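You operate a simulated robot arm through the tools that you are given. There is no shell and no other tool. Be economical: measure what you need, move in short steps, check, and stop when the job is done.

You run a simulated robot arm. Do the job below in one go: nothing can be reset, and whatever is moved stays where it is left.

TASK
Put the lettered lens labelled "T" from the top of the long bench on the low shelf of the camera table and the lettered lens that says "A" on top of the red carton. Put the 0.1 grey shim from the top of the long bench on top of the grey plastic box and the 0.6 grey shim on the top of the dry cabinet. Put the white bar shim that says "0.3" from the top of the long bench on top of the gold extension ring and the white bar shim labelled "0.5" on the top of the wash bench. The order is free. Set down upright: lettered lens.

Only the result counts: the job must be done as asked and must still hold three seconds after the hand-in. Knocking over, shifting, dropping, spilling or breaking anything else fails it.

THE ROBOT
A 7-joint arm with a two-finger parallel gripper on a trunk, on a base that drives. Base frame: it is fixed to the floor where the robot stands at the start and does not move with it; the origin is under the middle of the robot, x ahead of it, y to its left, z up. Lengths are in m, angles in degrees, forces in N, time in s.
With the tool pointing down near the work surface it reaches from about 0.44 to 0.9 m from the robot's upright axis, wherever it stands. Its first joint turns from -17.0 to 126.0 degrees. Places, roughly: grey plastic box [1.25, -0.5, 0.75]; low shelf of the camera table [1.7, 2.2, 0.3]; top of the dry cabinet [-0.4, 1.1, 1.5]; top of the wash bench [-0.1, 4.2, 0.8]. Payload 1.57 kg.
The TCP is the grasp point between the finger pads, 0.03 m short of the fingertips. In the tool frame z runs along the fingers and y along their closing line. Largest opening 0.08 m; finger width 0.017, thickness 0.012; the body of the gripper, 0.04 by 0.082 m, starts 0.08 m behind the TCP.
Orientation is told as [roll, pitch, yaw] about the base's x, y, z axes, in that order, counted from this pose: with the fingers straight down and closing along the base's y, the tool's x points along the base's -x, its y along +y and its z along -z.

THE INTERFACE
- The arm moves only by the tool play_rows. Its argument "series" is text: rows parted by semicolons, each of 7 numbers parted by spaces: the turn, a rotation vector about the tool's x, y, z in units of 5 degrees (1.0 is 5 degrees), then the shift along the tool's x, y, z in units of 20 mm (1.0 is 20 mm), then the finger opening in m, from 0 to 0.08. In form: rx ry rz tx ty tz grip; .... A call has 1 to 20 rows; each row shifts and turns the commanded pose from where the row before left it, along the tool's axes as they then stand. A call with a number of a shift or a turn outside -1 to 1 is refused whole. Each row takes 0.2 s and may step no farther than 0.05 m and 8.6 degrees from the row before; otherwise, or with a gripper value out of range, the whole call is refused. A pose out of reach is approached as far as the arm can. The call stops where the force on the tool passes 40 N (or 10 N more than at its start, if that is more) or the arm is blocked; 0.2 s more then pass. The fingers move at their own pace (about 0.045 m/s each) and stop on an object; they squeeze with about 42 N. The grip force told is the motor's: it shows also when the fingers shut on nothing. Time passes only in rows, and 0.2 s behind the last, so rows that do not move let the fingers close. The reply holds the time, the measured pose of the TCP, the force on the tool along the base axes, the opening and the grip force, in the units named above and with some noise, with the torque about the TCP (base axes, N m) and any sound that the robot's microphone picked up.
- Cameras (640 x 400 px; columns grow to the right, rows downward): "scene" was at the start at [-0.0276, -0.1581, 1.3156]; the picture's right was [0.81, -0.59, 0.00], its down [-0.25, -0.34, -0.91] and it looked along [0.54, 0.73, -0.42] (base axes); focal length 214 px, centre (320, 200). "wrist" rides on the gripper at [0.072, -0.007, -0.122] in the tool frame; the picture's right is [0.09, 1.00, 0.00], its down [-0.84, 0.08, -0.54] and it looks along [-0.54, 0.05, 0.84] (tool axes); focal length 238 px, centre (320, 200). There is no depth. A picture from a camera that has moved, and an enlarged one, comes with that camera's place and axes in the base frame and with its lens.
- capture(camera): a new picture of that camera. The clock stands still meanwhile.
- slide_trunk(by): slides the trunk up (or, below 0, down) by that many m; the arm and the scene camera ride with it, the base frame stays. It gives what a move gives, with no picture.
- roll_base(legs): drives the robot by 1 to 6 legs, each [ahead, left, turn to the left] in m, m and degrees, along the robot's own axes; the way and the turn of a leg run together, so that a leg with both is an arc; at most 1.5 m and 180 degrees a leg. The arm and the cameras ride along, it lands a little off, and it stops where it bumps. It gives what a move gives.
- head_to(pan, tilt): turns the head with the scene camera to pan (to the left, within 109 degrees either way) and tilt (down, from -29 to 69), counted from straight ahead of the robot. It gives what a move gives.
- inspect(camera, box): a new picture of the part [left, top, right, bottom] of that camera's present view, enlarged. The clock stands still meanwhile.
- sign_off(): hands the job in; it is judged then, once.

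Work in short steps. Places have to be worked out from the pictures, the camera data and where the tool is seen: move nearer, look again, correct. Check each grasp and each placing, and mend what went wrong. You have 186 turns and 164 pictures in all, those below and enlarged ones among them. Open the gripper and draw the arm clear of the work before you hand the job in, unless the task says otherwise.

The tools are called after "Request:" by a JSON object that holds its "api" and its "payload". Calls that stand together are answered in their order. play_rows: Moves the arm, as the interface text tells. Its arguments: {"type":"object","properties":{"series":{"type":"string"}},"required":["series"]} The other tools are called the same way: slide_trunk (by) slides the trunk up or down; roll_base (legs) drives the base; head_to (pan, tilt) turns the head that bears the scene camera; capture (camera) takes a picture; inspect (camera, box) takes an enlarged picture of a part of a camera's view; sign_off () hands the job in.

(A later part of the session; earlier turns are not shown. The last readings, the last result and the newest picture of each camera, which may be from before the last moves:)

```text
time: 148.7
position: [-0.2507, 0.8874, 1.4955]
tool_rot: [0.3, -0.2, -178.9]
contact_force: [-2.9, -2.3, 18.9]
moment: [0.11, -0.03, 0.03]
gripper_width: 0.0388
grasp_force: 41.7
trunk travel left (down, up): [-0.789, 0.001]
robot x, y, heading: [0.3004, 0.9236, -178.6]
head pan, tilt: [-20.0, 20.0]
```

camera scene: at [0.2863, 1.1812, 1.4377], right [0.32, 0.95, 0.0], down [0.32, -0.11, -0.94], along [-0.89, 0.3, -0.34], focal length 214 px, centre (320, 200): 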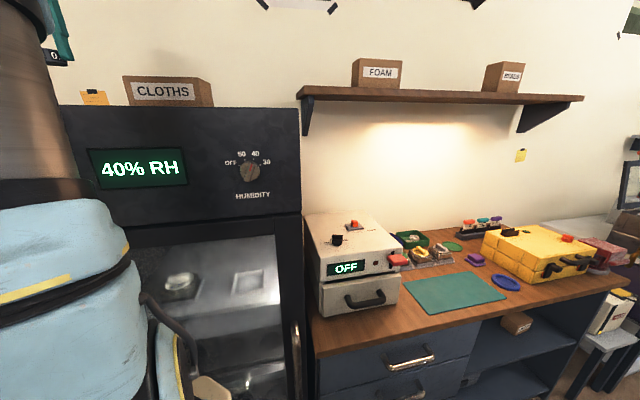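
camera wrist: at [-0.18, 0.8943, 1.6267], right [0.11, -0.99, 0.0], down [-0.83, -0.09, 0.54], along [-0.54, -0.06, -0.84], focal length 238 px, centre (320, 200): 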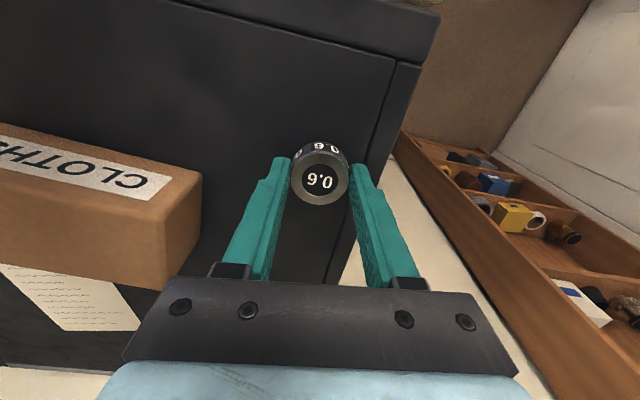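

Contact at TCP z 1.4955. Ease, open, rise.

Request:
{"api": "play_rows", "payload": {"series": "0 0 0 0 0 -0.08 0.02;0 0 0 0 0 0 0.05;0 0 0 0 0 0 0.065;0 0 0 0 0 0 0.065;0 0 0 0 0 -0.5 0.065;0 0 0 0 0 -1 0.065;0 0 0 0 0 -1 0.065;0 0 0 0 0 -0.7 0.065"}}

Request:
{"api": "capture", "payload": {"camera": "wrist"}}

```text
time: 150.5
position: [-0.2511, 0.8865, 1.5593]
tool_rot: [0.2, 0.1, -178.9]
contact_force: [1.3, -0.2, -1.1]
moment: [0.0, 0.02, -0.01]
gripper_width: 0.0652
grasp_force: 0.1
trunk travel left (down, up): [-0.789, 0.001]
robot x, y, heading: [0.3008, 0.9215, -178.4]
head pan, tilt: [-20.0, 20.0]
```

```text
97 pictures are left
camera wrist: at [-0.1808, 0.8951, 1.6825], right [0.11, -0.99, 0.0], down [-0.83, -0.09, 0.54], along [-0.54, -0.06, -0.84], focal length 238 px, centre (320, 200)
```

wrist: 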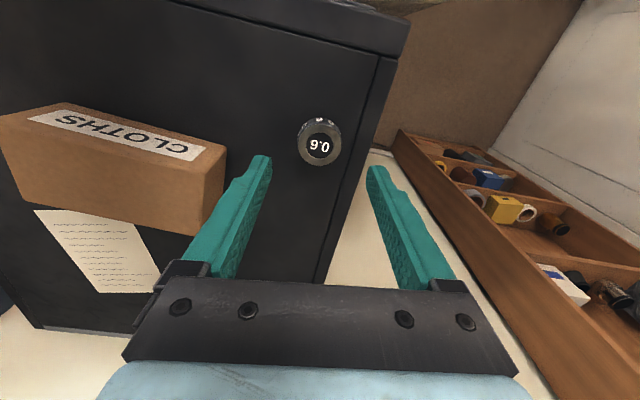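

0.6 disc is on the cabinet. Back away, turn to the bench and go to the 0.5 bar at about (0.98, -0.22).

Request:
{"api": "roll_base", "payload": {"legs": [[-0.1, 0.075, 0], [0, 0, 88.6], [0.33, 0, 0], [0, 0.55, 0]]}}

Request:
{"api": "play_rows", "payload": {"series": "0 0 0 0 0 1 0.08;0 0 0 0 0 1 0.08;0 0 0 0 0 1 0.08;0 0 0 0 0 1 0.08;0 0 0 0 0 1 0.08;0 0 0 0 0 1 0.08;0 0 0 0 0 1 0.08;0 0 0 0 0 1 0.08;0 0 0 0 0 1 0.08;0 0 0 0 0 1 0.08;0 0 0 0 0 1 0.08;0 0 0 0 0 1 0.08;0 0 0 0 0 1 0.08;0 0 0 0 0 1 0.08;0 0 0 0 0 1 0.08;0 0 0 0 0 1 0.08;0 0 0 0 0 1 0.08;0 0 0 0 0 1 0.08;0 0 0 0 0 1 0.08;0 0 0 0 0 1 0.08"}}

Request:
{"api": "capture", "payload": {"camera": "wrist"}}

```text
time: 160.1
position: [0.9666, -0.0491, 1.56]
tool_rot: [0.1, -0.1, -91.5]
contact_force: [0.1, 0.3, -0.1]
moment: [-0.02, -0.01, -0.02]
gripper_width: 0.0652
grasp_force: 0.1
trunk travel left (down, up): [-0.789, 0.001]
robot x, y, heading: [0.9528, 0.5071, -91.2]
head pan, tilt: [-20.0, 20.0]
```

```text
time: 164.3
position: [0.9659, -0.0477, 1.1596]
tool_rot: [0.2, -0.2, -91.4]
contact_force: [0.0, -0.9, 0.3]
moment: [-0.02, 0.0, 0.01]
gripper_width: 0.0801
grasp_force: 0.1
trunk travel left (down, up): [-0.789, 0.001]
robot x, y, heading: [0.9547, 0.5047, -91.2]
head pan, tilt: [-20.0, 20.0]
```

```text
96 pictures are left
camera wrist: at [0.9606, 0.0238, 1.282], right [1.0, 0.07, 0.0], down [0.05, -0.84, 0.54], along [0.04, -0.54, -0.84], focal length 238 px, centre (320, 200)
```

wrist: 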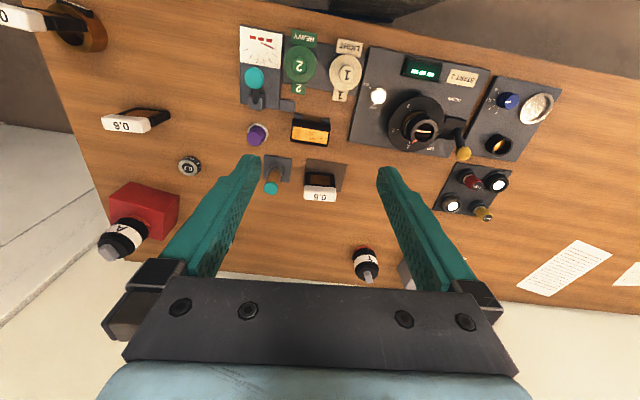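

Request:
{"api": "play_rows", "payload": {"series": "0 0 0 -1 0 0.5 0.08;0 0 0 -1 0 0.5 0.08;0 0 0 -1 0 0.5 0.08;0 0 0 -1 0 0.5 0.08;0 0 0 -1 0 0.5 0.08;0 0 0 -1 0 0.5 0.08;0 0 0 -1 0 0.5 0.08;0 0 0 -1 0 0.5 0.08"}}

Request:
{"api": "capture", "payload": {"camera": "wrist"}}

```text
time: 166.1
position: [0.9633, -0.2083, 1.079]
tool_rot: [0.3, -0.1, -91.6]
contact_force: [-0.4, 0.6, -0.2]
moment: [-0.05, -0.02, 0.0]
gripper_width: 0.0803
grasp_force: 0.0
trunk travel left (down, up): [-0.789, 0.001]
robot x, y, heading: [0.9557, 0.5081, -91.0]
head pan, tilt: [-20.0, 20.0]
```

```text
95 pictures are left
camera wrist: at [0.9573, -0.1363, 1.2018], right [1.0, 0.07, 0.0], down [0.05, -0.84, 0.54], along [0.04, -0.54, -0.84], focal length 238 px, centre (320, 200)
```

wrist: 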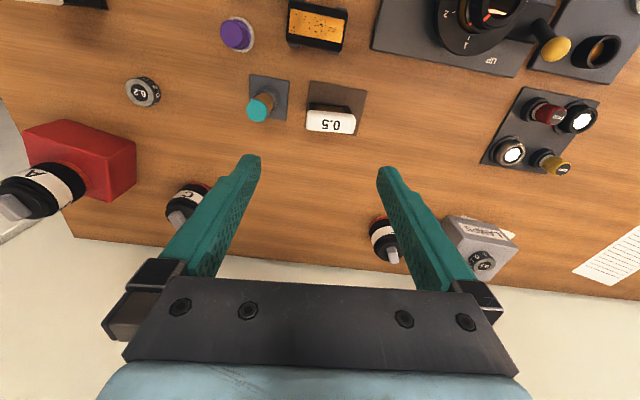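

0.5 cap centre ≈ (0.979, -0.217), turned ≈ -10°. Align above it.

Request:
{"api": "play_rows", "payload": {"series": "0 0 0.9 -0.45 0.8 0 0.08;0 0 0.9 0 0 1 0.08;0 0 0 0 0 1 0.08;0 0 0 0 0 1 0.08;0 0 0 0 0 1 0.08;0 0 0 0 0 1 0.08"}}

Request:
{"api": "capture", "payload": {"camera": "wrist"}}

```text
time: 167.5
position: [0.9818, -0.218, 0.9784]
tool_rot: [0.1, 0.1, -100.5]
contact_force: [-0.7, -1.1, -0.2]
moment: [0.03, -0.01, 0.02]
gripper_width: 0.0802
grasp_force: 0.0
trunk travel left (down, up): [-0.789, 0.001]
robot x, y, heading: [0.9557, 0.5072, -91.4]
head pan, tilt: [-20.0, 20.0]
```

```text
94 pictures are left
camera wrist: at [0.9858, -0.1453, 1.1021], right [1.0, -0.09, 0.0], down [-0.08, -0.84, 0.54], along [-0.05, -0.54, -0.84], focal length 238 px, centre (320, 200)
```

wrist: 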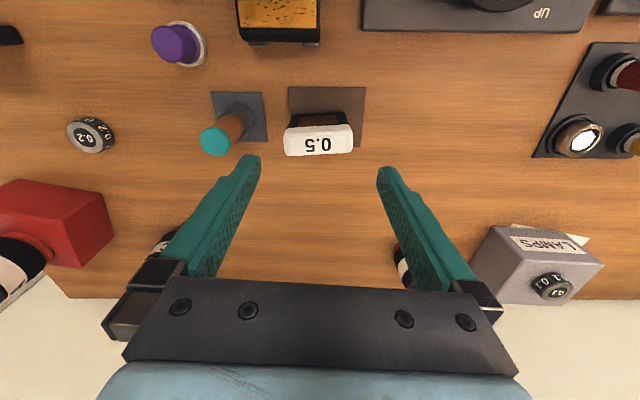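

Request:
{"api": "inspect", "payload": {"camera": "wrist", "box": [240, 70, 400, 200]}}

```text
3.08 times, centred on (320, 135) of wrist
camera zoom: at [0.9858, -0.1453, 1.1021], right [1.0, -0.09, 0.0], down [-0.08, -0.84, 0.54], along [-0.05, -0.54, -0.84], focal length 733 px, centre (320, 400)
```

zoom: 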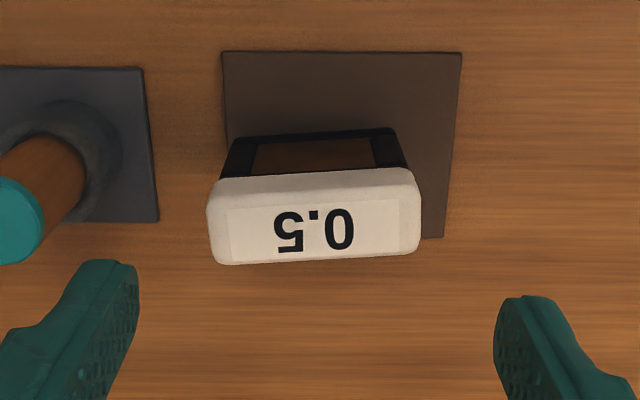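

The enlarged view shows the bar is nearly along x (≈-2°); rotate back 8° and centre.

Request:
{"api": "play_rows", "payload": {"series": "0 0 -0.8 -0.1 -0.2 0 0.08;0 0 -0.8 0 0 0 0.08;0 0 0 0 0 0 0.08"}}

Request:
{"api": "inspect", "payload": {"camera": "wrist", "box": [240, 70, 400, 200]}}

```text
time: 168.3
position: [0.9756, -0.2195, 0.9799]
tool_rot: [0.2, 0.0, -92.5]
contact_force: [0.3, -0.9, -0.7]
moment: [-0.01, -0.01, 0.0]
gripper_width: 0.08
grasp_force: 0.1
trunk travel left (down, up): [-0.789, 0.001]
robot x, y, heading: [0.9546, 0.5054, -91.2]
head pan, tilt: [-20.0, 20.0]
```

```text
3.08 times, centred on (320, 135) of wrist
camera zoom: at [0.9711, -0.1474, 1.1027], right [1.0, 0.05, 0.0], down [0.04, -0.84, 0.54], along [0.03, -0.54, -0.84], focal length 733 px, centre (320, 400)
```

zoom: 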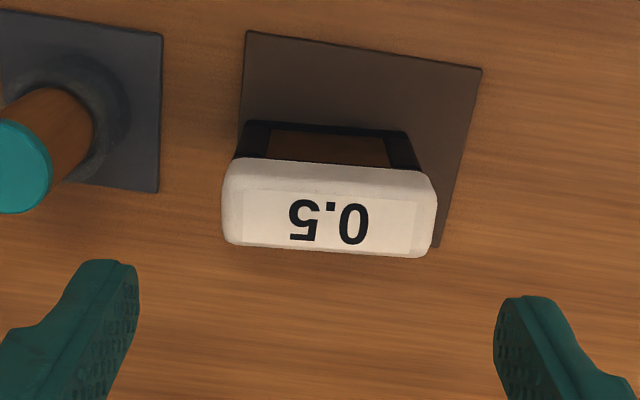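

Aligned now. Descend, grip, lift.

Request:
{"api": "play_rows", "payload": {"series": "0 0 0 0 0.15 1 0.08;0 0 0 0 0 1 0.08;0 0 0 0 0 1 0.08;0 0 0 0 0 1 0.08;0 0 0 0 0 1 0.08;0 0 0 0 0 0.4 0.08;0 0 0 0 0 0 0.05;0 0 0 0 0 0 0.05;0 0 0 0 0 0 0.05;0 0 0 0 0 0 0.05"}}

Request:
{"api": "play_rows", "payload": {"series": "0 0 0 0 0 -1 0.05;0 0 0 0 0 -1 0.05;0 0 0 0 0 -1 0.05;0 0 0 0 0 -1 0.05;0 0 0 0 0 -1 0.05;0 0 0 0 0 -1 0.05;0 0 0 0 0 -1 0.05;0 0 0 0 0 -1 0.05;0 0 0 0 0 -1 0.05;0 0 0 0 0 -1 0.05"}}

Request:
{"api": "capture", "payload": {"camera": "wrist"}}

```text
time: 170.5
position: [0.9798, -0.2211, 0.8718]
tool_rot: [0.2, -0.1, -92.6]
contact_force: [-1.0, -0.7, 0.8]
moment: [-0.04, 0.1, 0.01]
gripper_width: 0.0636
grasp_force: 41.3
trunk travel left (down, up): [-0.789, 0.001]
robot x, y, heading: [0.9544, 0.5071, -91.2]
head pan, tilt: [-20.0, 20.0]
```

```text
time: 172.7
position: [0.9776, -0.2187, 1.0727]
tool_rot: [0.2, -0.1, -92.6]
contact_force: [0.5, -0.2, -0.5]
moment: [0.0, -0.01, 0.02]
gripper_width: 0.0633
grasp_force: 42.0
trunk travel left (down, up): [-0.789, 0.001]
robot x, y, heading: [0.9548, 0.5074, -91.1]
head pan, tilt: [-20.0, 20.0]
```

```text
91 pictures are left
camera wrist: at [0.9726, -0.1464, 1.1941], right [1.0, 0.05, 0.0], down [0.04, -0.84, 0.54], along [0.03, -0.54, -0.84], focal length 238 px, centre (320, 200)
```

wrist: 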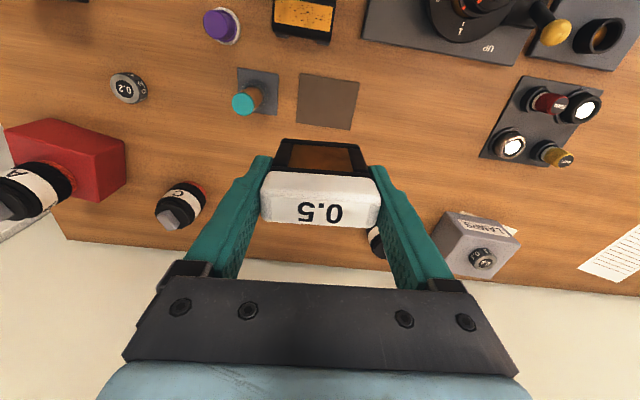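

Bar 0.5 is held. Retract and raise, then drive out and turn to face +y.

Request:
{"api": "play_rows", "payload": {"series": "0 0 0 1 0 -0.6 0.05;0 0 0 1 0 -0.6 0.05;0 0 0 1 0 -0.6 0.05;0 0 0 1 0 -0.6 0.05;0 0 0 1 0 -0.6 0.05;0 0 0 1 0 -0.6 0.05;0 0 0 1 0 -0.6 0.05;0 0 0 1 0 -0.6 0.05;0 0 0 1 0 -0.6 0.05;0 0 0 0.5 0 -0.6 0.05"}}

Request:
{"api": "roll_base", "payload": {"legs": [[0, -0.5, 1], [-0.35, 0, 0], [0, 0, 179]]}}

Request:
{"api": "head_to", "payload": {"pan": -10, "tilt": 20}}

Request:
{"api": "capture", "payload": {"camera": "scene"}}

Request:
{"api": "head_to", "payload": {"pan": -55, "tilt": 25}}

Request:
{"api": "capture", "payload": {"camera": "scene"}}

```text
time: 174.9
position: [0.9858, -0.0302, 1.1907]
tool_rot: [0.3, 0.0, -92.6]
contact_force: [0.1, -0.3, -1.1]
moment: [0.04, -0.03, -0.01]
gripper_width: 0.0634
grasp_force: 42.2
trunk travel left (down, up): [-0.789, 0.001]
robot x, y, heading: [0.9592, 0.5049, -91.1]
head pan, tilt: [-20.0, 20.0]
```

```text
time: 186.9
position: [0.4606, 1.4073, 1.1918]
tool_rot: [0.3, -0.2, 85.0]
contact_force: [0.3, -0.4, -0.5]
moment: [-0.01, -0.01, 0.01]
gripper_width: 0.0635
grasp_force: 42.1
trunk travel left (down, up): [-0.789, 0.001]
robot x, y, heading: [0.4665, 0.8687, 86.0]
head pan, tilt: [-20.0, 20.0]
```

```text
time: 187.7
position: [0.4612, 1.4062, 1.1919]
tool_rot: [0.2, -0.1, 85.0]
contact_force: [0.2, -0.2, -1.6]
moment: [0.02, 0.02, -0.01]
gripper_width: 0.0635
grasp_force: 42.3
trunk travel left (down, up): [-0.789, 0.001]
robot x, y, heading: [0.4675, 0.8669, 86.4]
head pan, tilt: [-10.0, 20.0]
```

```text
90 pictures are left
camera scene: at [0.7117, 0.863, 1.4376], right [0.97, -0.24, 0.0], down [-0.08, -0.33, -0.94], along [0.22, 0.91, -0.34], focal length 214 px, centre (320, 200)
```

scene: 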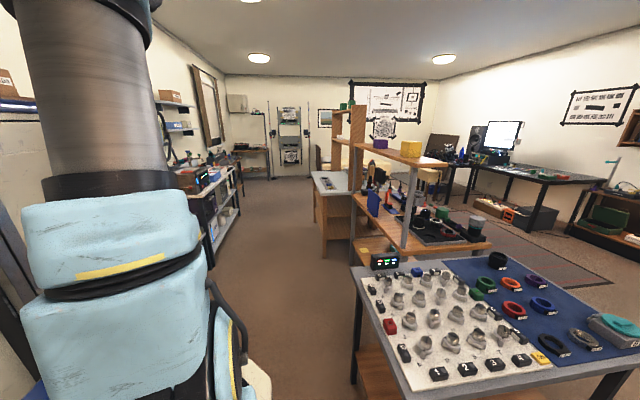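

```text
time: 188.8
position: [0.461, 1.4071, 1.1921]
tool_rot: [0.2, -0.1, 85.0]
contact_force: [0.6, -0.3, -0.5]
moment: [0.0, 0.02, 0.03]
gripper_width: 0.0633
grasp_force: 42.0
trunk travel left (down, up): [-0.789, 0.001]
robot x, y, heading: [0.469, 0.8678, 86.4]
head pan, tilt: [-55.0, 25.0]
```

```text
89 pictures are left
camera scene: at [0.7683, 0.8205, 1.4296], right [0.52, -0.85, 0.0], down [-0.36, -0.22, -0.91], along [0.77, 0.47, -0.42], focal length 214 px, centre (320, 200)
```

scene: 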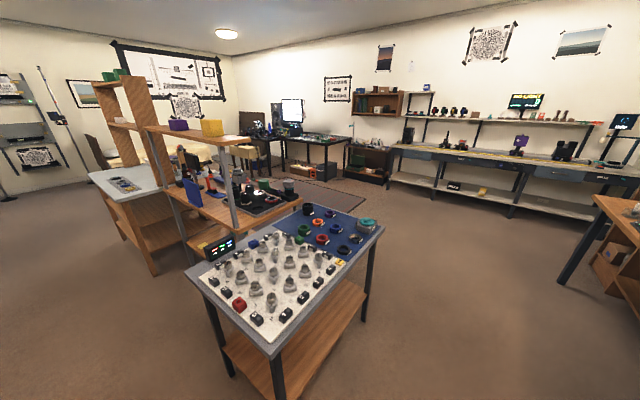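

I enlarge the island behind the knob table: that should be the camera table near (1.7, 2.2).

Request:
{"api": "inspect", "payload": {"camera": "scene", "box": [80, 60, 340, 290]}}

Request:
{"api": "inspect", "payload": {"camera": "scene", "box": [240, 60, 480, 210]}}

Request:
{"api": "inspect", "payload": {"camera": "scene", "box": [380, 70, 640, 230]}}

```text
1.74 times, centred on (210, 175) of scene
camera zoom: at [0.7683, 0.8205, 1.4296], right [0.52, -0.85, 0.0], down [-0.36, -0.22, -0.91], along [0.77, 0.47, -0.42], focal length 373 px, centre (511, 244)
```

zoom: 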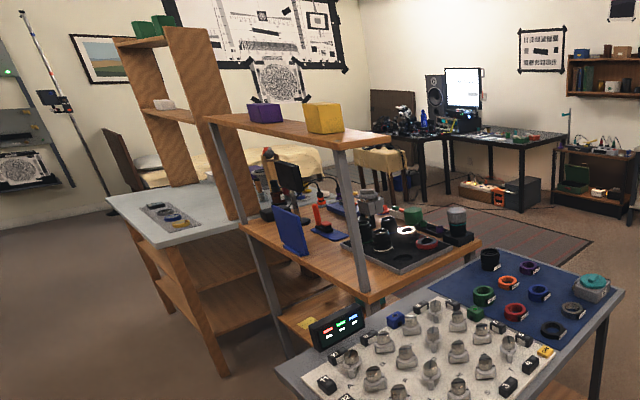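

```text
2.67 times, centred on (360, 135) of scene
camera zoom: at [0.7683, 0.8205, 1.4296], right [0.52, -0.85, 0.0], down [-0.36, -0.22, -0.91], along [0.77, 0.47, -0.42], focal length 572 px, centre (213, 373)
```

zoom: 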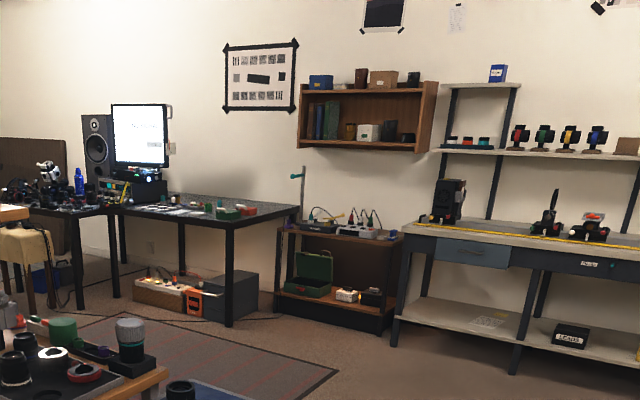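

```text
2.46 times, centred on (510, 150) of scene
camera zoom: at [0.7683, 0.8205, 1.4296], right [0.52, -0.85, 0.0], down [-0.36, -0.22, -0.91], along [0.77, 0.47, -0.42], focal length 528 px, centre (-148, 323)
```

zoom: 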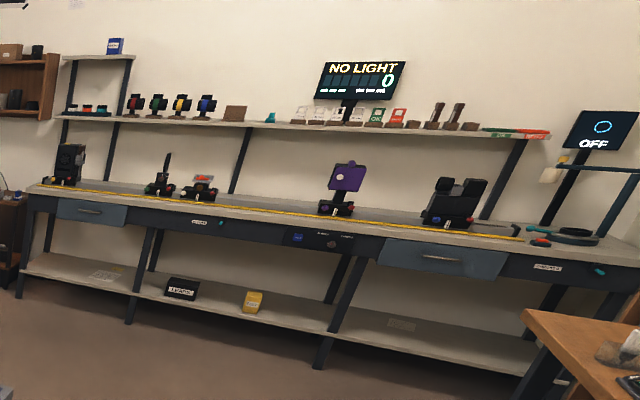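

The camera table is the wooden unit with posts behind the knob table. First the wash bench along the left wall: drive forward along +y.

Request:
{"api": "roll_base", "payload": {"legs": [[0, 0, 3.5], [1.5, 0, 0]]}}

Request:
{"api": "head_to", "payload": {"pan": 0, "tilt": 20}}

Request:
{"api": "capture", "payload": {"camera": "scene"}}

Request:
{"api": "head_to", "payload": {"pan": -90, "tilt": 40}}

Request:
{"api": "capture", "payload": {"camera": "scene"}}

```text
time: 196.5
position: [0.4331, 2.8799, 1.1914]
tool_rot: [0.2, -0.2, 88.5]
contact_force: [0.2, -0.3, -0.8]
moment: [-0.01, -0.01, -0.04]
gripper_width: 0.0632
grasp_force: 42.3
trunk travel left (down, up): [-0.789, 0.001]
robot x, y, heading: [0.4741, 2.3418, 89.9]
head pan, tilt: [-55.0, 25.0]
```

```text
time: 197.8
position: [0.4332, 2.8788, 1.1908]
tool_rot: [0.1, 0.0, 88.5]
contact_force: [-0.7, 0.7, -0.1]
moment: [0.01, 0.01, -0.04]
gripper_width: 0.0632
grasp_force: 42.1
trunk travel left (down, up): [-0.789, 0.001]
robot x, y, heading: [0.4715, 2.3435, 90.0]
head pan, tilt: [0.0, 20.0]
```

```text
85 pictures are left
camera scene: at [0.6998, 2.3534, 1.4376], right [1.0, 0.0, 0.0], down [0.0, -0.34, -0.94], along [0.0, 0.94, -0.34], focal length 214 px, centre (320, 200)
```

scene: 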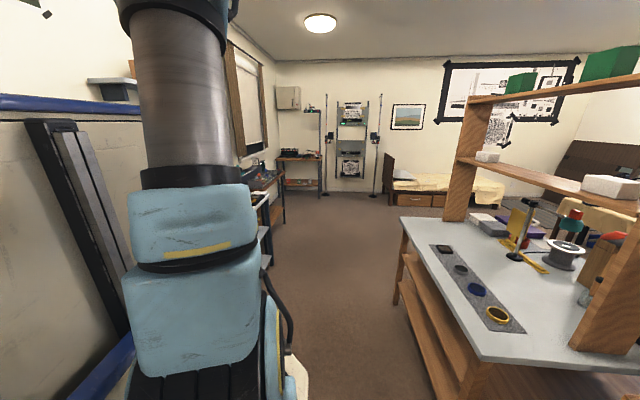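

```text
time: 199.4
position: [0.433, 2.8785, 1.1921]
tool_rot: [0.3, -0.1, 88.5]
contact_force: [0.1, 0.3, -0.4]
moment: [-0.01, -0.01, 0.01]
gripper_width: 0.0633
grasp_force: 42.8
trunk travel left (down, up): [-0.789, 0.001]
robot x, y, heading: [0.473, 2.3434, 89.9]
head pan, tilt: [-90.0, 40.0]
```

```text
84 pictures are left
camera scene: at [0.7845, 2.2601, 1.4063], right [0.0, -1.0, 0.0], down [-0.64, 0.0, -0.77], along [0.77, 0.0, -0.64], focal length 214 px, centre (320, 200)
```

scene: 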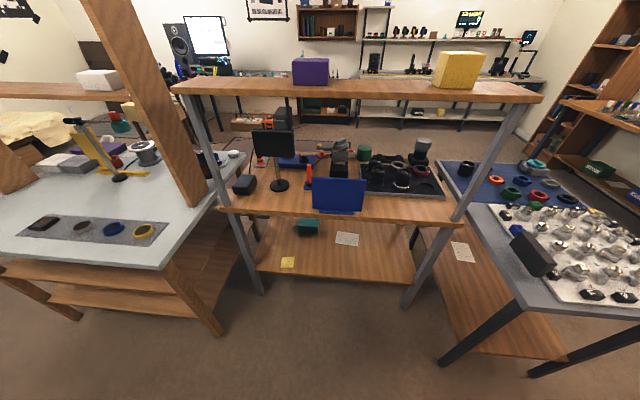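

I now see the camera table clearly: low shelf front edge at x≈1.45, y≈1.8–2.6, z≈0.3. Next look at the wash bench with both cameras.

Request:
{"api": "capture", "payload": {"camera": "wrist"}}

Request:
{"api": "head_to", "payload": {"pan": 0, "tilt": 20}}

Request:
{"api": "inspect", "payload": {"camera": "scene", "box": [220, 80, 380, 280]}}

```text
83 pictures are left
camera wrist: at [0.4371, 2.8076, 1.3142], right [-1.0, -0.07, 0.0], down [-0.05, 0.84, 0.54], along [-0.04, 0.54, -0.84], focal length 238 px, centre (320, 200)
```

wrist: 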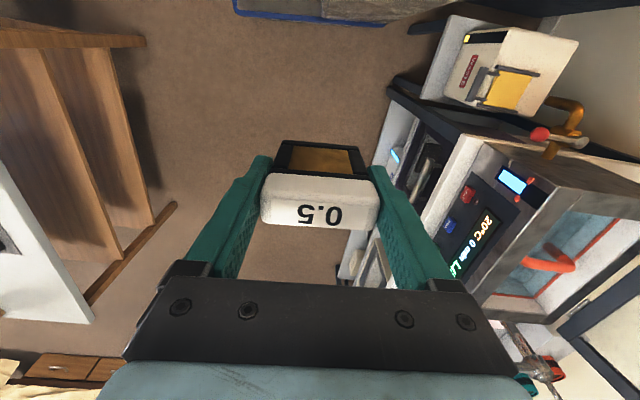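

```text
time: 201.1
position: [0.4316, 2.8797, 1.192]
tool_rot: [0.2, -0.1, 88.4]
contact_force: [1.2, 0.2, -0.8]
moment: [0.02, 0.02, 0.04]
gripper_width: 0.0634
grasp_force: 42.1
trunk travel left (down, up): [-0.789, 0.001]
robot x, y, heading: [0.4736, 2.3395, 89.7]
head pan, tilt: [0.0, 20.0]
```

```text
2.00 times, centred on (300, 180) of scene
camera zoom: at [0.6998, 2.3534, 1.4376], right [1.0, 0.0, 0.0], down [0.0, -0.34, -0.94], along [0.0, 0.94, -0.34], focal length 429 px, centre (360, 240)
```

zoom: 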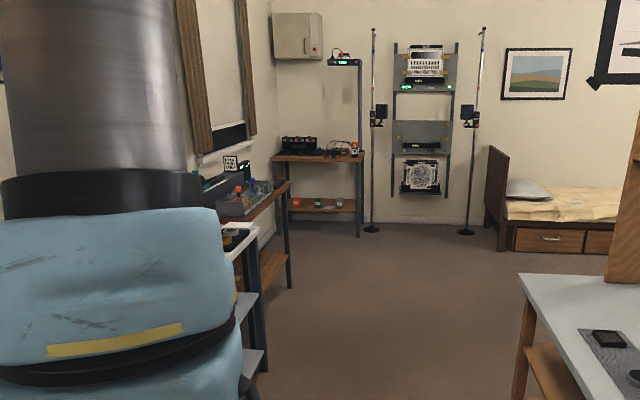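

Two benches line the left wall. I shift right and drive on to see which one is the wash bench.

Request:
{"api": "roll_base", "payload": {"legs": [[0, -0.27, 0], [1.0, 0, 0]]}}

Request:
{"api": "capture", "payload": {"camera": "wrist"}}

Request:
{"api": "capture", "payload": {"camera": "scene"}}

```text
time: 207.7
position: [0.6925, 3.8751, 1.1908]
tool_rot: [0.1, -0.1, 89.1]
contact_force: [0.1, 0.3, -1.3]
moment: [-0.01, -0.03, 0.0]
gripper_width: 0.0636
grasp_force: 42.0
trunk travel left (down, up): [-0.789, 0.001]
robot x, y, heading: [0.7383, 3.3375, 90.4]
head pan, tilt: [0.0, 20.0]
```

```text
81 pictures are left
camera wrist: at [0.6976, 3.8028, 1.3142], right [-1.0, -0.08, 0.0], down [-0.06, 0.84, 0.54], along [-0.04, 0.54, -0.84], focal length 238 px, centre (320, 200)
```

wrist: 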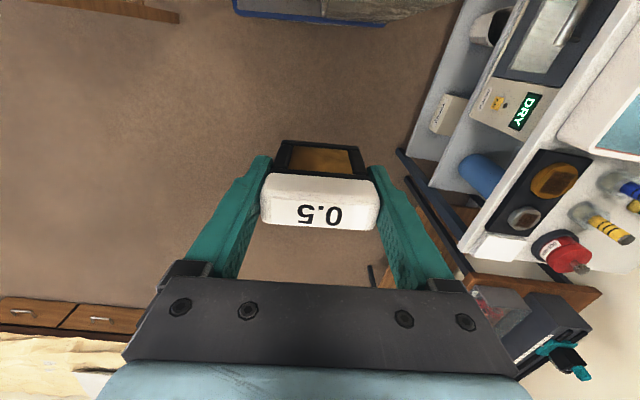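

```text
80 pictures are left
camera scene: at [0.9652, 3.3515, 1.4376], right [1.0, 0.01, 0.0], down [0.0, -0.34, -0.94], along [-0.01, 0.94, -0.34], focal length 214 px, centre (320, 200)
```

scene: 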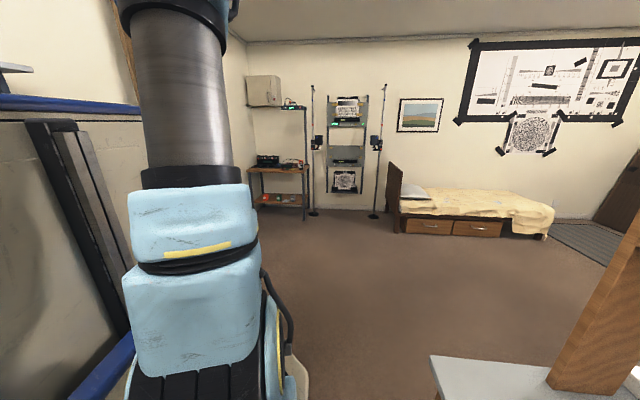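

The sink bench with bottles, ending at y≈4.3, is the wash bench. I drive a bit further and turn to face it.

Request:
{"api": "roll_base", "payload": {"legs": [[0.5, 0, 0], [0.0, 0, 89.6]]}}

Request:
{"api": "head_to", "payload": {"pan": 15, "tilt": 30}}

Request:
{"api": "capture", "payload": {"camera": "scene"}}

Request:
{"api": "capture", "payload": {"camera": "wrist"}}

```text
time: 214.5
position: [0.1994, 3.7826, 1.1907]
tool_rot: [0.2, -0.1, 179.9]
contact_force: [-0.5, 0.1, 0.0]
moment: [-0.01, -0.03, -0.01]
gripper_width: 0.0634
grasp_force: 42.2
trunk travel left (down, up): [-0.789, 0.001]
robot x, y, heading: [0.7387, 3.8332, -178.9]
head pan, tilt: [0.0, 20.0]
```

```text
time: 215.3
position: [0.2004, 3.7834, 1.1915]
tool_rot: [0.1, -0.1, 179.9]
contact_force: [0.9, -0.3, 0.3]
moment: [0.01, 0.03, 0.0]
gripper_width: 0.0635
grasp_force: 42.3
trunk travel left (down, up): [-0.789, 0.001]
robot x, y, heading: [0.734, 3.8337, -178.9]
head pan, tilt: [15.0, 30.0]
```

```text
79 pictures are left
camera scene: at [0.7205, 4.0388, 1.4216], right [-0.28, 0.96, 0.0], down [0.48, 0.14, -0.87], along [-0.83, -0.24, -0.5], focal length 214 px, centre (320, 200)
```

scene: 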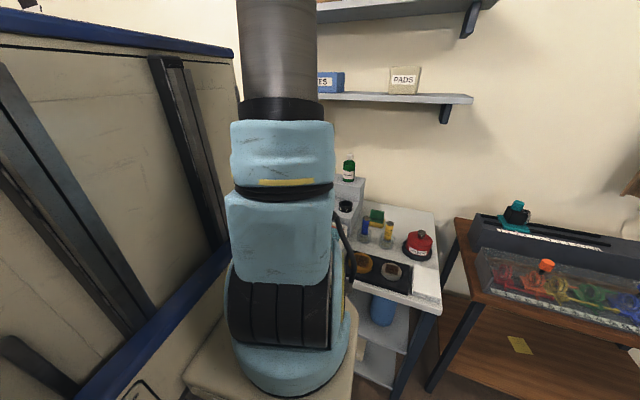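

```text
78 pictures are left
camera wrist: at [0.2702, 3.7894, 1.3142], right [0.09, -1.0, 0.0], down [-0.84, -0.07, 0.54], along [-0.54, -0.05, -0.84], focal length 238 px, centre (320, 200)
```

wrist: 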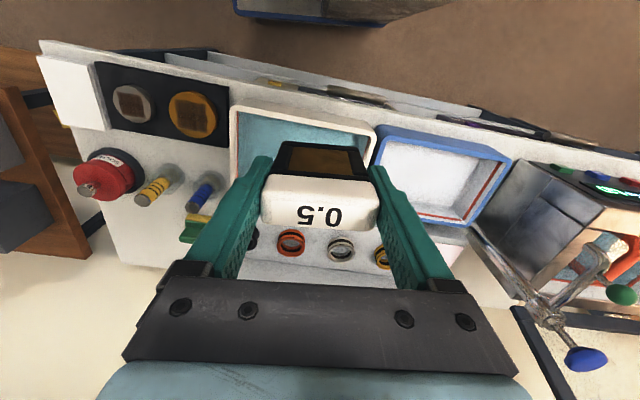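

I enlarge to find a free spot on the bench top.

Request:
{"api": "inspect", "payload": {"camera": "wrist", "box": [30, 30, 270, 290]}}

Request:
{"api": "inspect", "payload": {"camera": "scene", "box": [330, 170, 460, 330]}}

```text
1.54 times, centred on (150, 160) of wrist
camera zoom: at [0.2702, 3.7894, 1.3142], right [0.09, -1.0, 0.0], down [-0.84, -0.07, 0.54], along [-0.54, -0.05, -0.84], focal length 367 px, centre (582, 262)
```

zoom: 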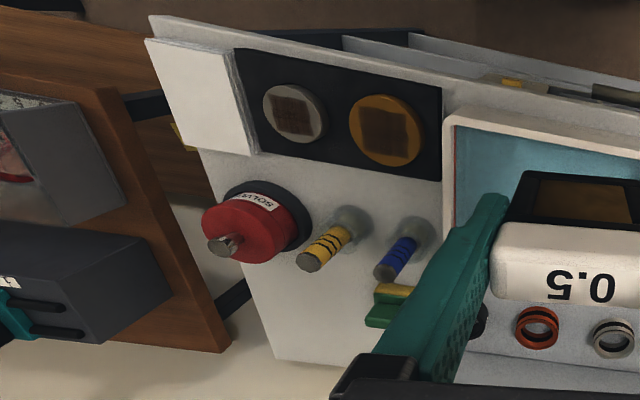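

```text
2.50 times, centred on (395, 250) of scene
camera zoom: at [0.7205, 4.0388, 1.4216], right [-0.28, 0.96, 0.0], down [0.48, 0.14, -0.87], along [-0.83, -0.24, -0.5], focal length 536 px, centre (132, 75)
```

zoom: 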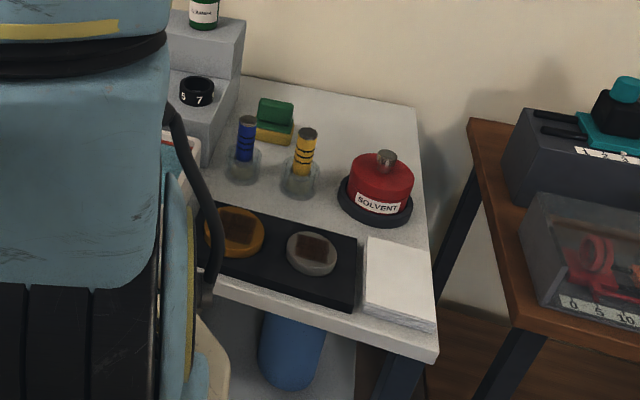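

Free area behind the bottles around (-0.19, 4.20). Drive sideways opposite to it.

Request:
{"api": "roll_base", "payload": {"legs": [[0.0, -0.37, -1], [0.07, 0, 0]]}}

Request:
{"api": "play_rows", "payload": {"series": "0 0 0 -1 0 0 0.05;0 0 0 -1 0 0 0.05;0 0 0 -1 0 0 0.05;0 0 0 -1 0 0 0.05;0 0 0 -1 0 0 0.05;0 0 0 -1 0 0 0.05;0 0 0 -1 0 0 0.05"}}

Request:
{"api": "capture", "payload": {"camera": "wrist"}}

Request:
{"api": "capture", "payload": {"camera": "scene"}}

```text
time: 218.2
position: [0.1224, 4.152, 1.1921]
tool_rot: [0.3, -0.1, 179.1]
contact_force: [0.4, -0.7, 1.0]
moment: [-0.01, 0.06, 0.0]
gripper_width: 0.0633
grasp_force: 41.9
trunk travel left (down, up): [-0.789, 0.001]
robot x, y, heading: [0.6591, 4.1964, -179.5]
head pan, tilt: [15.0, 30.0]
```

```text
time: 219.8
position: [-0.0195, 4.1543, 1.1917]
tool_rot: [0.2, 0.0, 179.1]
contact_force: [-0.2, 0.1, -0.9]
moment: [-0.02, 0.03, 0.01]
gripper_width: 0.0636
grasp_force: 42.2
trunk travel left (down, up): [-0.789, 0.001]
robot x, y, heading: [0.6598, 4.1963, -179.5]
head pan, tilt: [15.0, 30.0]
```

```text
75 pictures are left
camera wrist: at [0.0522, 4.1608, 1.3139], right [0.08, -1.0, 0.0], down [-0.84, -0.06, 0.54], along [-0.54, -0.04, -0.84], focal length 238 px, centre (320, 200)
```

wrist: 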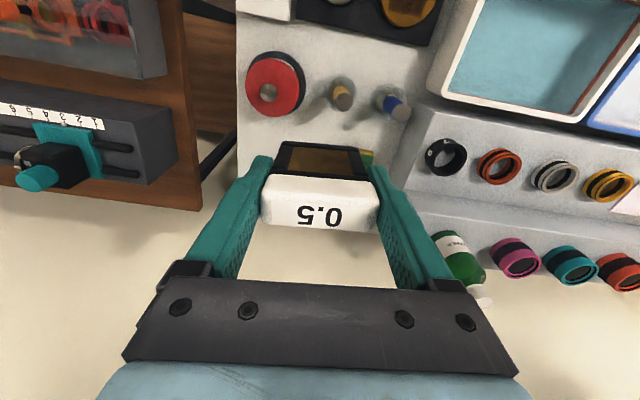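

```text
74 pictures are left
camera scene: at [0.6465, 4.4014, 1.4216], right [-0.27, 0.96, 0.0], down [0.48, 0.13, -0.87], along [-0.83, -0.23, -0.5], focal length 214 px, centre (320, 200)
```

scene: 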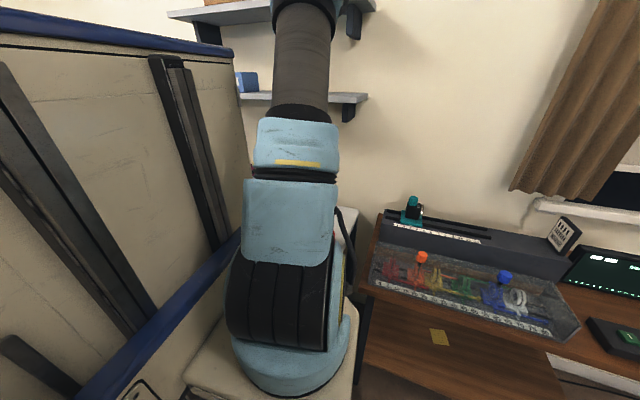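

Request:
{"api": "inspect", "payload": {"camera": "wrist", "box": [220, 40, 440, 260]}}

```text
1.82 times, centred on (330, 150) of wrist
camera zoom: at [0.0522, 4.1608, 1.3139], right [0.08, -1.0, 0.0], down [-0.84, -0.06, 0.54], along [-0.54, -0.04, -0.84], focal length 433 px, centre (302, 291)
```

zoom: 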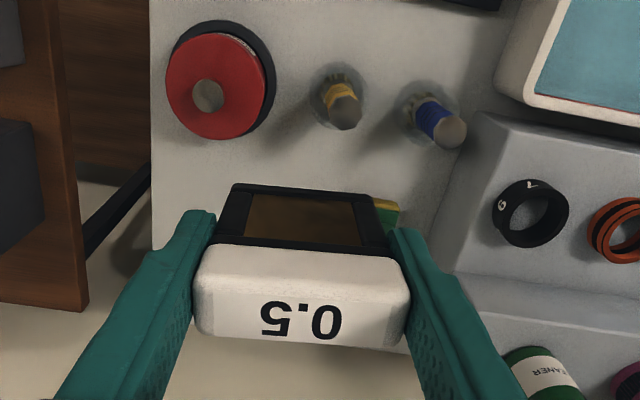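

Move over the target (-0.20, 4.20) and lower to about z 0.95.

Request:
{"api": "play_rows", "payload": {"series": "0 0 0 -1 -0.25 0 0.05;0 0 0 -1 -0.25 0 0.05;0 0 0 -1 -0.25 0 0.05;0 0 0 -1 -0.25 0 0.05;0 0 0 -1 -0.25 0 0.05;0 0 0 -1 -0.25 0 0.05;0 0 0 -1 -0.25 0 0.05;0 0 0 -1 -0.25 0 0.05;0 0 0 -1 -0.25 0 0.05;0 0 0 0 0 1 0.05;0 0 0 0 0 1 0.05;0 0 0 0 0 1 0.05;0 0 0 0 0 1 0.05;0 0 0 0 0 1 0.05;0 0 0 0 0 1 0.05;0 0 0 0 0 1 0.05"}}

Request:
{"api": "capture", "payload": {"camera": "wrist"}}

Request:
{"api": "capture", "payload": {"camera": "scene"}}

```text
time: 222.0
position: [-0.1401, 4.1872, 1.2058]
tool_rot: [0.6, 1.3, -179.3]
contact_force: [247.4, -15.0, 46.2]
moment: [3.35, 39.79, -0.6]
gripper_width: 0.0633
grasp_force: 41.8
trunk travel left (down, up): [-0.789, 0.001]
robot x, y, heading: [0.6755, 4.2019, -179.5]
head pan, tilt: [15.0, 30.0]
stopped in row 10: the force on the tool passed its limit at 413 N (the readings are from after the stop); the commanded pose is now the measured one
```

```text
72 pictures are left
camera wrist: at [-0.0732, 4.1966, 1.33], right [0.1, -0.99, 0.01], down [-0.85, -0.08, 0.52], along [-0.52, -0.06, -0.85], focal length 238 px, centre (320, 200)
```

wrist: 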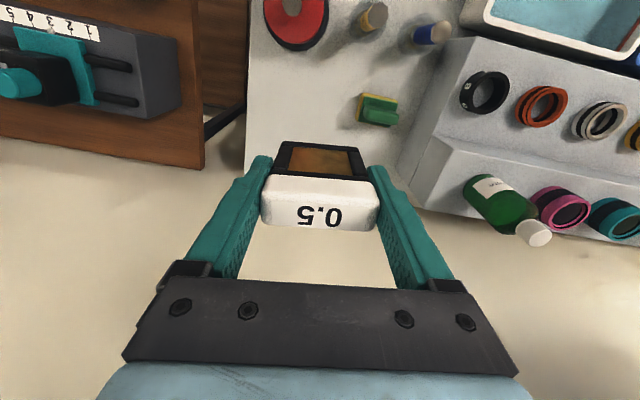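

```text
71 pictures are left
camera scene: at [0.7157, 4.4038, 1.4309], right [-0.26, 0.96, 0.01], down [0.45, 0.13, -0.88], along [-0.85, -0.23, -0.47], focal length 214 px, centre (320, 200)
```

scene: 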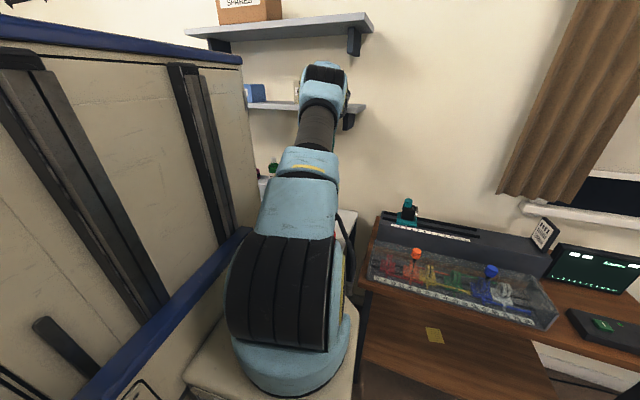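

The wrist hit the wall shelf. Back off immediately.

Request:
{"api": "play_rows", "payload": {"series": "0 0 0 0.5 0 0 0.05;0 0 0 0.5 0 0 0.05;0 0 0 1 0 0 0.05;0 0 0 1 0 0 0.05;0 0 0 1 0 0 0.05;0 0 0 1 0 0 0.05"}}

Request:
{"api": "capture", "payload": {"camera": "scene"}}

Request:
{"api": "capture", "payload": {"camera": "wrist"}}

```text
time: 222.2
position: [-0.1402, 4.1879, 1.2026]
tool_rot: [1.2, 1.4, -178.4]
contact_force: [2.9, 1.7, -5.7]
moment: [-0.14, 0.16, 0.0]
gripper_width: 0.0635
grasp_force: 41.5
trunk travel left (down, up): [-0.789, 0.001]
robot x, y, heading: [0.676, 4.209, 179.8]
head pan, tilt: [15.0, 30.0]
stopped in row 1: the force on the tool passed its limit at 277 N (the readings are from after the stop); the commanded pose is now the measured one
```

```text
70 pictures are left
camera scene: at [0.7307, 4.41, 1.4332], right [-0.26, 0.97, 0.01], down [0.45, 0.13, -0.89], along [-0.86, -0.22, -0.47], focal length 214 px, centre (320, 200)
```

scene: 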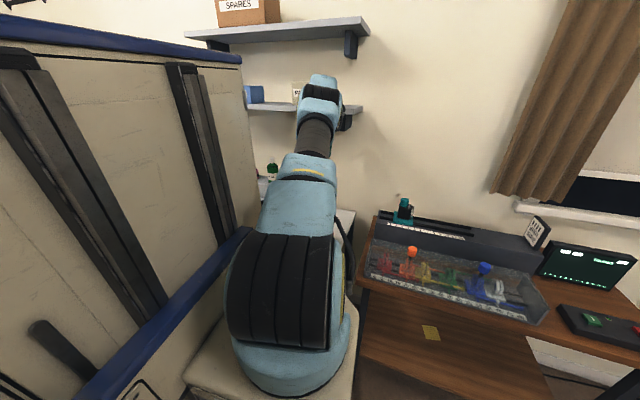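

```text
69 pictures are left
camera wrist: at [-0.0726, 4.1988, 1.3266], right [0.12, -0.99, 0.02], down [-0.85, -0.09, 0.52], along [-0.52, -0.08, -0.85], focal length 238 px, centre (320, 200)
```

wrist: 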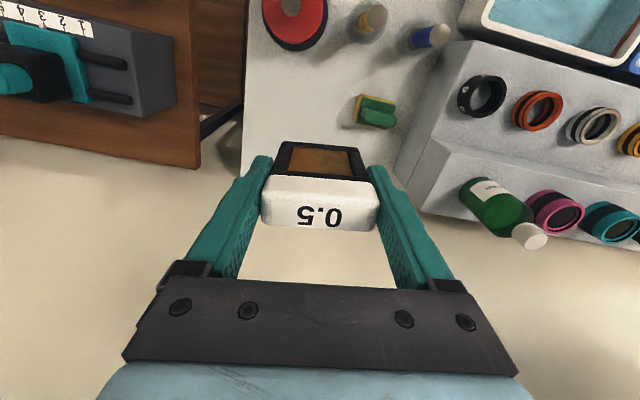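

Request:
{"api": "play_rows", "payload": {"series": "0 0 0 0.5 0 0 0.05;0 0 0 0.5 0 0 0.05;0 0 0 1 0 0 0.05;0 0 0 1 0 0 0.05;0 0 0 1 0 0 0.05;0 0 0 1 0 0 0.05"}}

Request:
{"api": "capture", "payload": {"camera": "scene"}}

```text
time: 222.6
position: [-0.1308, 4.188, 1.1984]
tool_rot: [0.4, 3.3, -177.7]
contact_force: [1.7, 0.8, -7.2]
moment: [-0.03, 0.06, -0.03]
gripper_width: 0.0632
grasp_force: 41.9
trunk travel left (down, up): [-0.789, 0.001]
robot x, y, heading: [0.685, 4.2057, -180.4]
head pan, tilt: [15.0, 30.0]
stopped in row 1: the arm was blocked; the commanded pose is now the measured one
```

```text
68 pictures are left
camera scene: at [0.7415, 4.4093, 1.4352], right [-0.26, 0.97, 0.01], down [0.44, 0.13, -0.89], along [-0.86, -0.22, -0.46], focal length 214 px, centre (320, 200)
```

scene: 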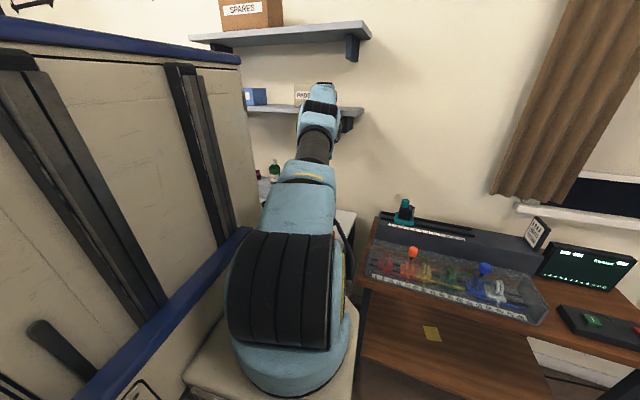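

The robot pitches slightly from the push. Back the base away.

Request:
{"api": "roll_base", "payload": {"legs": [[-0.12, 0, 0]]}}

Request:
{"api": "capture", "payload": {"camera": "scene"}}

Request:
{"api": "capture", "payload": {"camera": "wrist"}}

```text
time: 223.3
position: [-0.1279, 4.1843, 1.1656]
tool_rot: [1.1, 2.6, -176.6]
contact_force: [-0.7, -0.7, -0.8]
moment: [-0.04, -0.03, 0.0]
gripper_width: 0.0634
grasp_force: 41.7
trunk travel left (down, up): [-0.789, 0.001]
robot x, y, heading: [0.6983, 4.2008, -179.5]
head pan, tilt: [15.0, 30.0]
stopped in leg 1: the robot was blocked; the commanded pose is now the measured one
```

```text
67 pictures are left
camera scene: at [0.7538, 4.4071, 1.4308], right [-0.26, 0.96, 0.01], down [0.44, 0.13, -0.89], along [-0.86, -0.23, -0.46], focal length 214 px, centre (320, 200)
```

scene: 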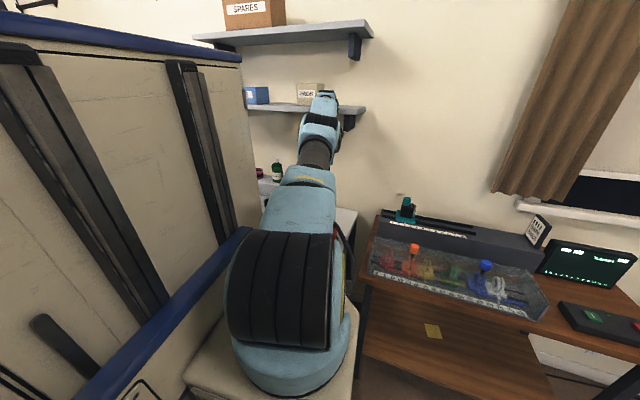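

```text
66 pictures are left
camera wrist: at [-0.0642, 4.1982, 1.2909], right [0.15, -0.99, 0.03], down [-0.85, -0.12, 0.51], along [-0.5, -0.1, -0.86], focal length 238 px, centre (320, 200)
```

wrist: 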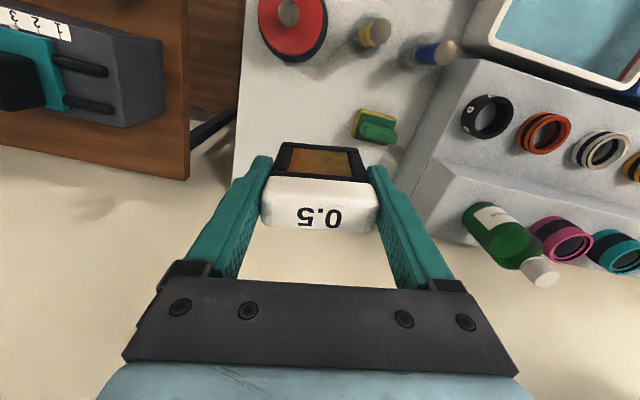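

Tool force is now near zero; let the robot settle with still rows.

Request:
{"api": "play_rows", "payload": {"series": "0 0 0 0 0 0 0.05;0 0 0 0 0 0 0.05;0 0 0 0 0 0 0.05;0 0 0 0 0 0 0.05;0 0 0 0 0 0 0.05"}}

```text
time: 224.7
position: [-0.1345, 4.1822, 1.1538]
tool_rot: [1.8, 0.9, -176.2]
contact_force: [0.4, 0.2, -2.4]
moment: [-0.01, 0.02, 0.0]
gripper_width: 0.0635
grasp_force: 42.0
trunk travel left (down, up): [-0.789, 0.001]
robot x, y, heading: [0.7008, 4.1994, -179.7]
head pan, tilt: [15.0, 30.0]
stopped in row 5: the arm was blocked; the commanded pose is now the measured one
```

The arm is being relaxed downward, so the wrist is wedged below the shelf bracket. Move down a little.

Request:
{"api": "play_rows", "payload": {"series": "0 0 0 0 0 0.5 0.05;0 0 0 0 0 0.5 0.05;0 0 0 0 0 0.5 0.05;0 0 0 0 0 0.5 0.05"}}

Request:
{"api": "inspect", "payload": {"camera": "scene", "box": [220, 60, 400, 260]}}

```text
time: 225.1
position: [-0.1334, 4.179, 1.1282]
tool_rot: [1.7, 1.1, -175.7]
contact_force: [-0.1, -0.7, -0.5]
moment: [0.0, -0.07, 0.02]
gripper_width: 0.0635
grasp_force: 41.9
trunk travel left (down, up): [-0.789, 0.001]
robot x, y, heading: [0.7046, 4.1963, -179.2]
head pan, tilt: [15.0, 30.0]
stopped in row 1: the arm was blocked; the commanded pose is now the measured one
```

```text
2.00 times, centred on (310, 160) of scene
camera zoom: at [0.7626, 4.4005, 1.4313], right [-0.27, 0.96, 0.01], down [0.44, 0.14, -0.89], along [-0.86, -0.24, -0.46], focal length 429 px, centre (340, 280)
```

zoom: 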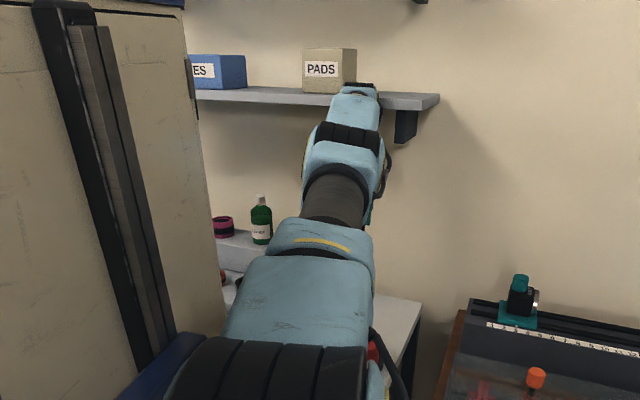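

Request:
{"api": "play_rows", "payload": {"series": "0 0 0 0 0 0 0.05;0 0 0 0 0 0 0.05;0 0 0 0 0 0 0.05"}}

Request:
{"api": "play_rows", "payload": {"series": "0 0 0 0 0 0.5 0.05;0 0 0 0 0 0.5 0.05;0 0 0 0 0 0.5 0.05"}}

```text
time: 226.1
position: [-0.138, 4.1778, 1.1146]
tool_rot: [2.2, -0.4, -175.5]
contact_force: [-0.5, 0.2, -0.6]
moment: [0.02, 0.01, -0.01]
gripper_width: 0.0634
grasp_force: 41.7
trunk travel left (down, up): [-0.789, 0.001]
robot x, y, heading: [0.7103, 4.1928, -178.9]
head pan, tilt: [15.0, 30.0]
stopped in row 3: the arm was blocked; the commanded pose is now the measured one
```

```text
time: 226.4
position: [-0.1969, 4.1829, 0.996]
tool_rot: [1.9, 7.3, -175.7]
contact_force: [-4.6, 2.4, -5.9]
moment: [-0.2, -0.56, -0.02]
gripper_width: 0.0636
grasp_force: 41.7
trunk travel left (down, up): [-0.789, 0.001]
robot x, y, heading: [0.7051, 4.1868, -179.2]
head pan, tilt: [15.0, 30.0]
stopped in row 1: the arm was blocked; the commanded pose is now the measured one
```

Request:
{"api": "play_rows", "payload": {"series": "0 0 0 0 0 0 0.05;0 0 0 0 0 0 0.05"}}

Request:
{"api": "capture", "payload": {"camera": "scene"}}

Request:
{"api": "capture", "payload": {"camera": "wrist"}}

```text
time: 227.0
position: [-0.1817, 4.1767, 1.0467]
tool_rot: [2.0, 4.9, -175.3]
contact_force: [0.6, 0.6, 0.0]
moment: [0.03, 0.02, 0.01]
gripper_width: 0.0635
grasp_force: 41.7
trunk travel left (down, up): [-0.789, 0.001]
robot x, y, heading: [0.71, 4.1934, -179.2]
head pan, tilt: [15.0, 30.0]
```

```text
64 pictures are left
camera scene: at [0.6973, 4.3943, 1.4214], right [-0.28, 0.96, 0.0], down [0.48, 0.14, -0.87], along [-0.83, -0.24, -0.5], focal length 214 px, centre (320, 200)
```

scene: 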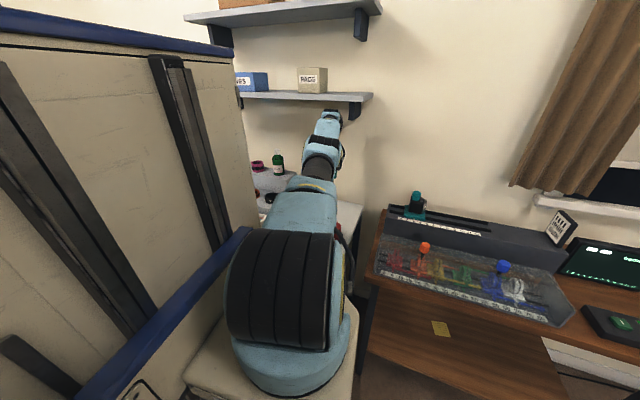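

```text
63 pictures are left
camera wrist: at [-0.1225, 4.1921, 1.1747], right [0.17, -0.98, 0.04], down [-0.87, -0.13, 0.47], along [-0.46, -0.12, -0.88], focal length 238 px, centre (320, 200)
```

wrist: 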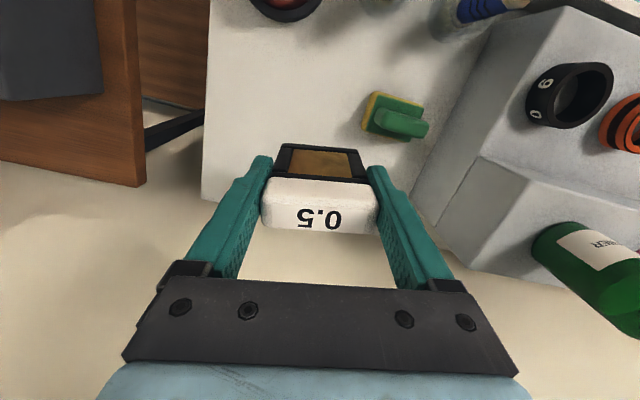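

The robot is level again and the shelf boxes look in place. TCP is beneath the shelf; go down 6 cm, then straighten the tool.

Request:
{"api": "play_rows", "payload": {"series": "0 0 0 0 0 0.5 0.05;0 0 0 0 0 1 0.05;0 0 0 0 0 1 0.05;0 0 0 0 0 0.5 0.05;0.2 -0.5 0 0 0 0 0.05;0.2 -0.48 0 0 0 0 0.05;0 0 0 0 0 0 0.05"}}

Request:
{"api": "capture", "payload": {"camera": "wrist"}}

```text
time: 228.6
position: [-0.2, 4.17, 0.9853]
tool_rot: [0.0, 0.0, -175.4]
contact_force: [-0.7, 0.2, 0.6]
moment: [-0.01, -0.01, 0.01]
gripper_width: 0.0632
grasp_force: 42.3
out of reach, approached as far as the arm can: row 3, 5, 6
trunk travel left (down, up): [-0.789, 0.001]
robot x, y, heading: [0.7116, 4.191, -178.7]
head pan, tilt: [15.0, 30.0]
```

```text
62 pictures are left
camera wrist: at [-0.1296, 4.1826, 1.108], right [0.17, -0.99, 0.0], down [-0.83, -0.14, 0.54], along [-0.53, -0.09, -0.84], focal length 238 px, centre (320, 200)
```

wrist: 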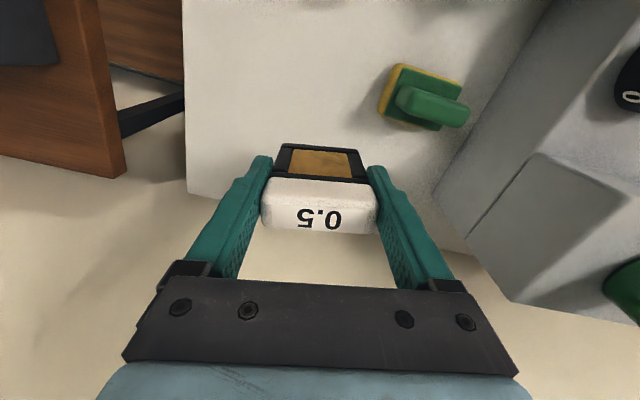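

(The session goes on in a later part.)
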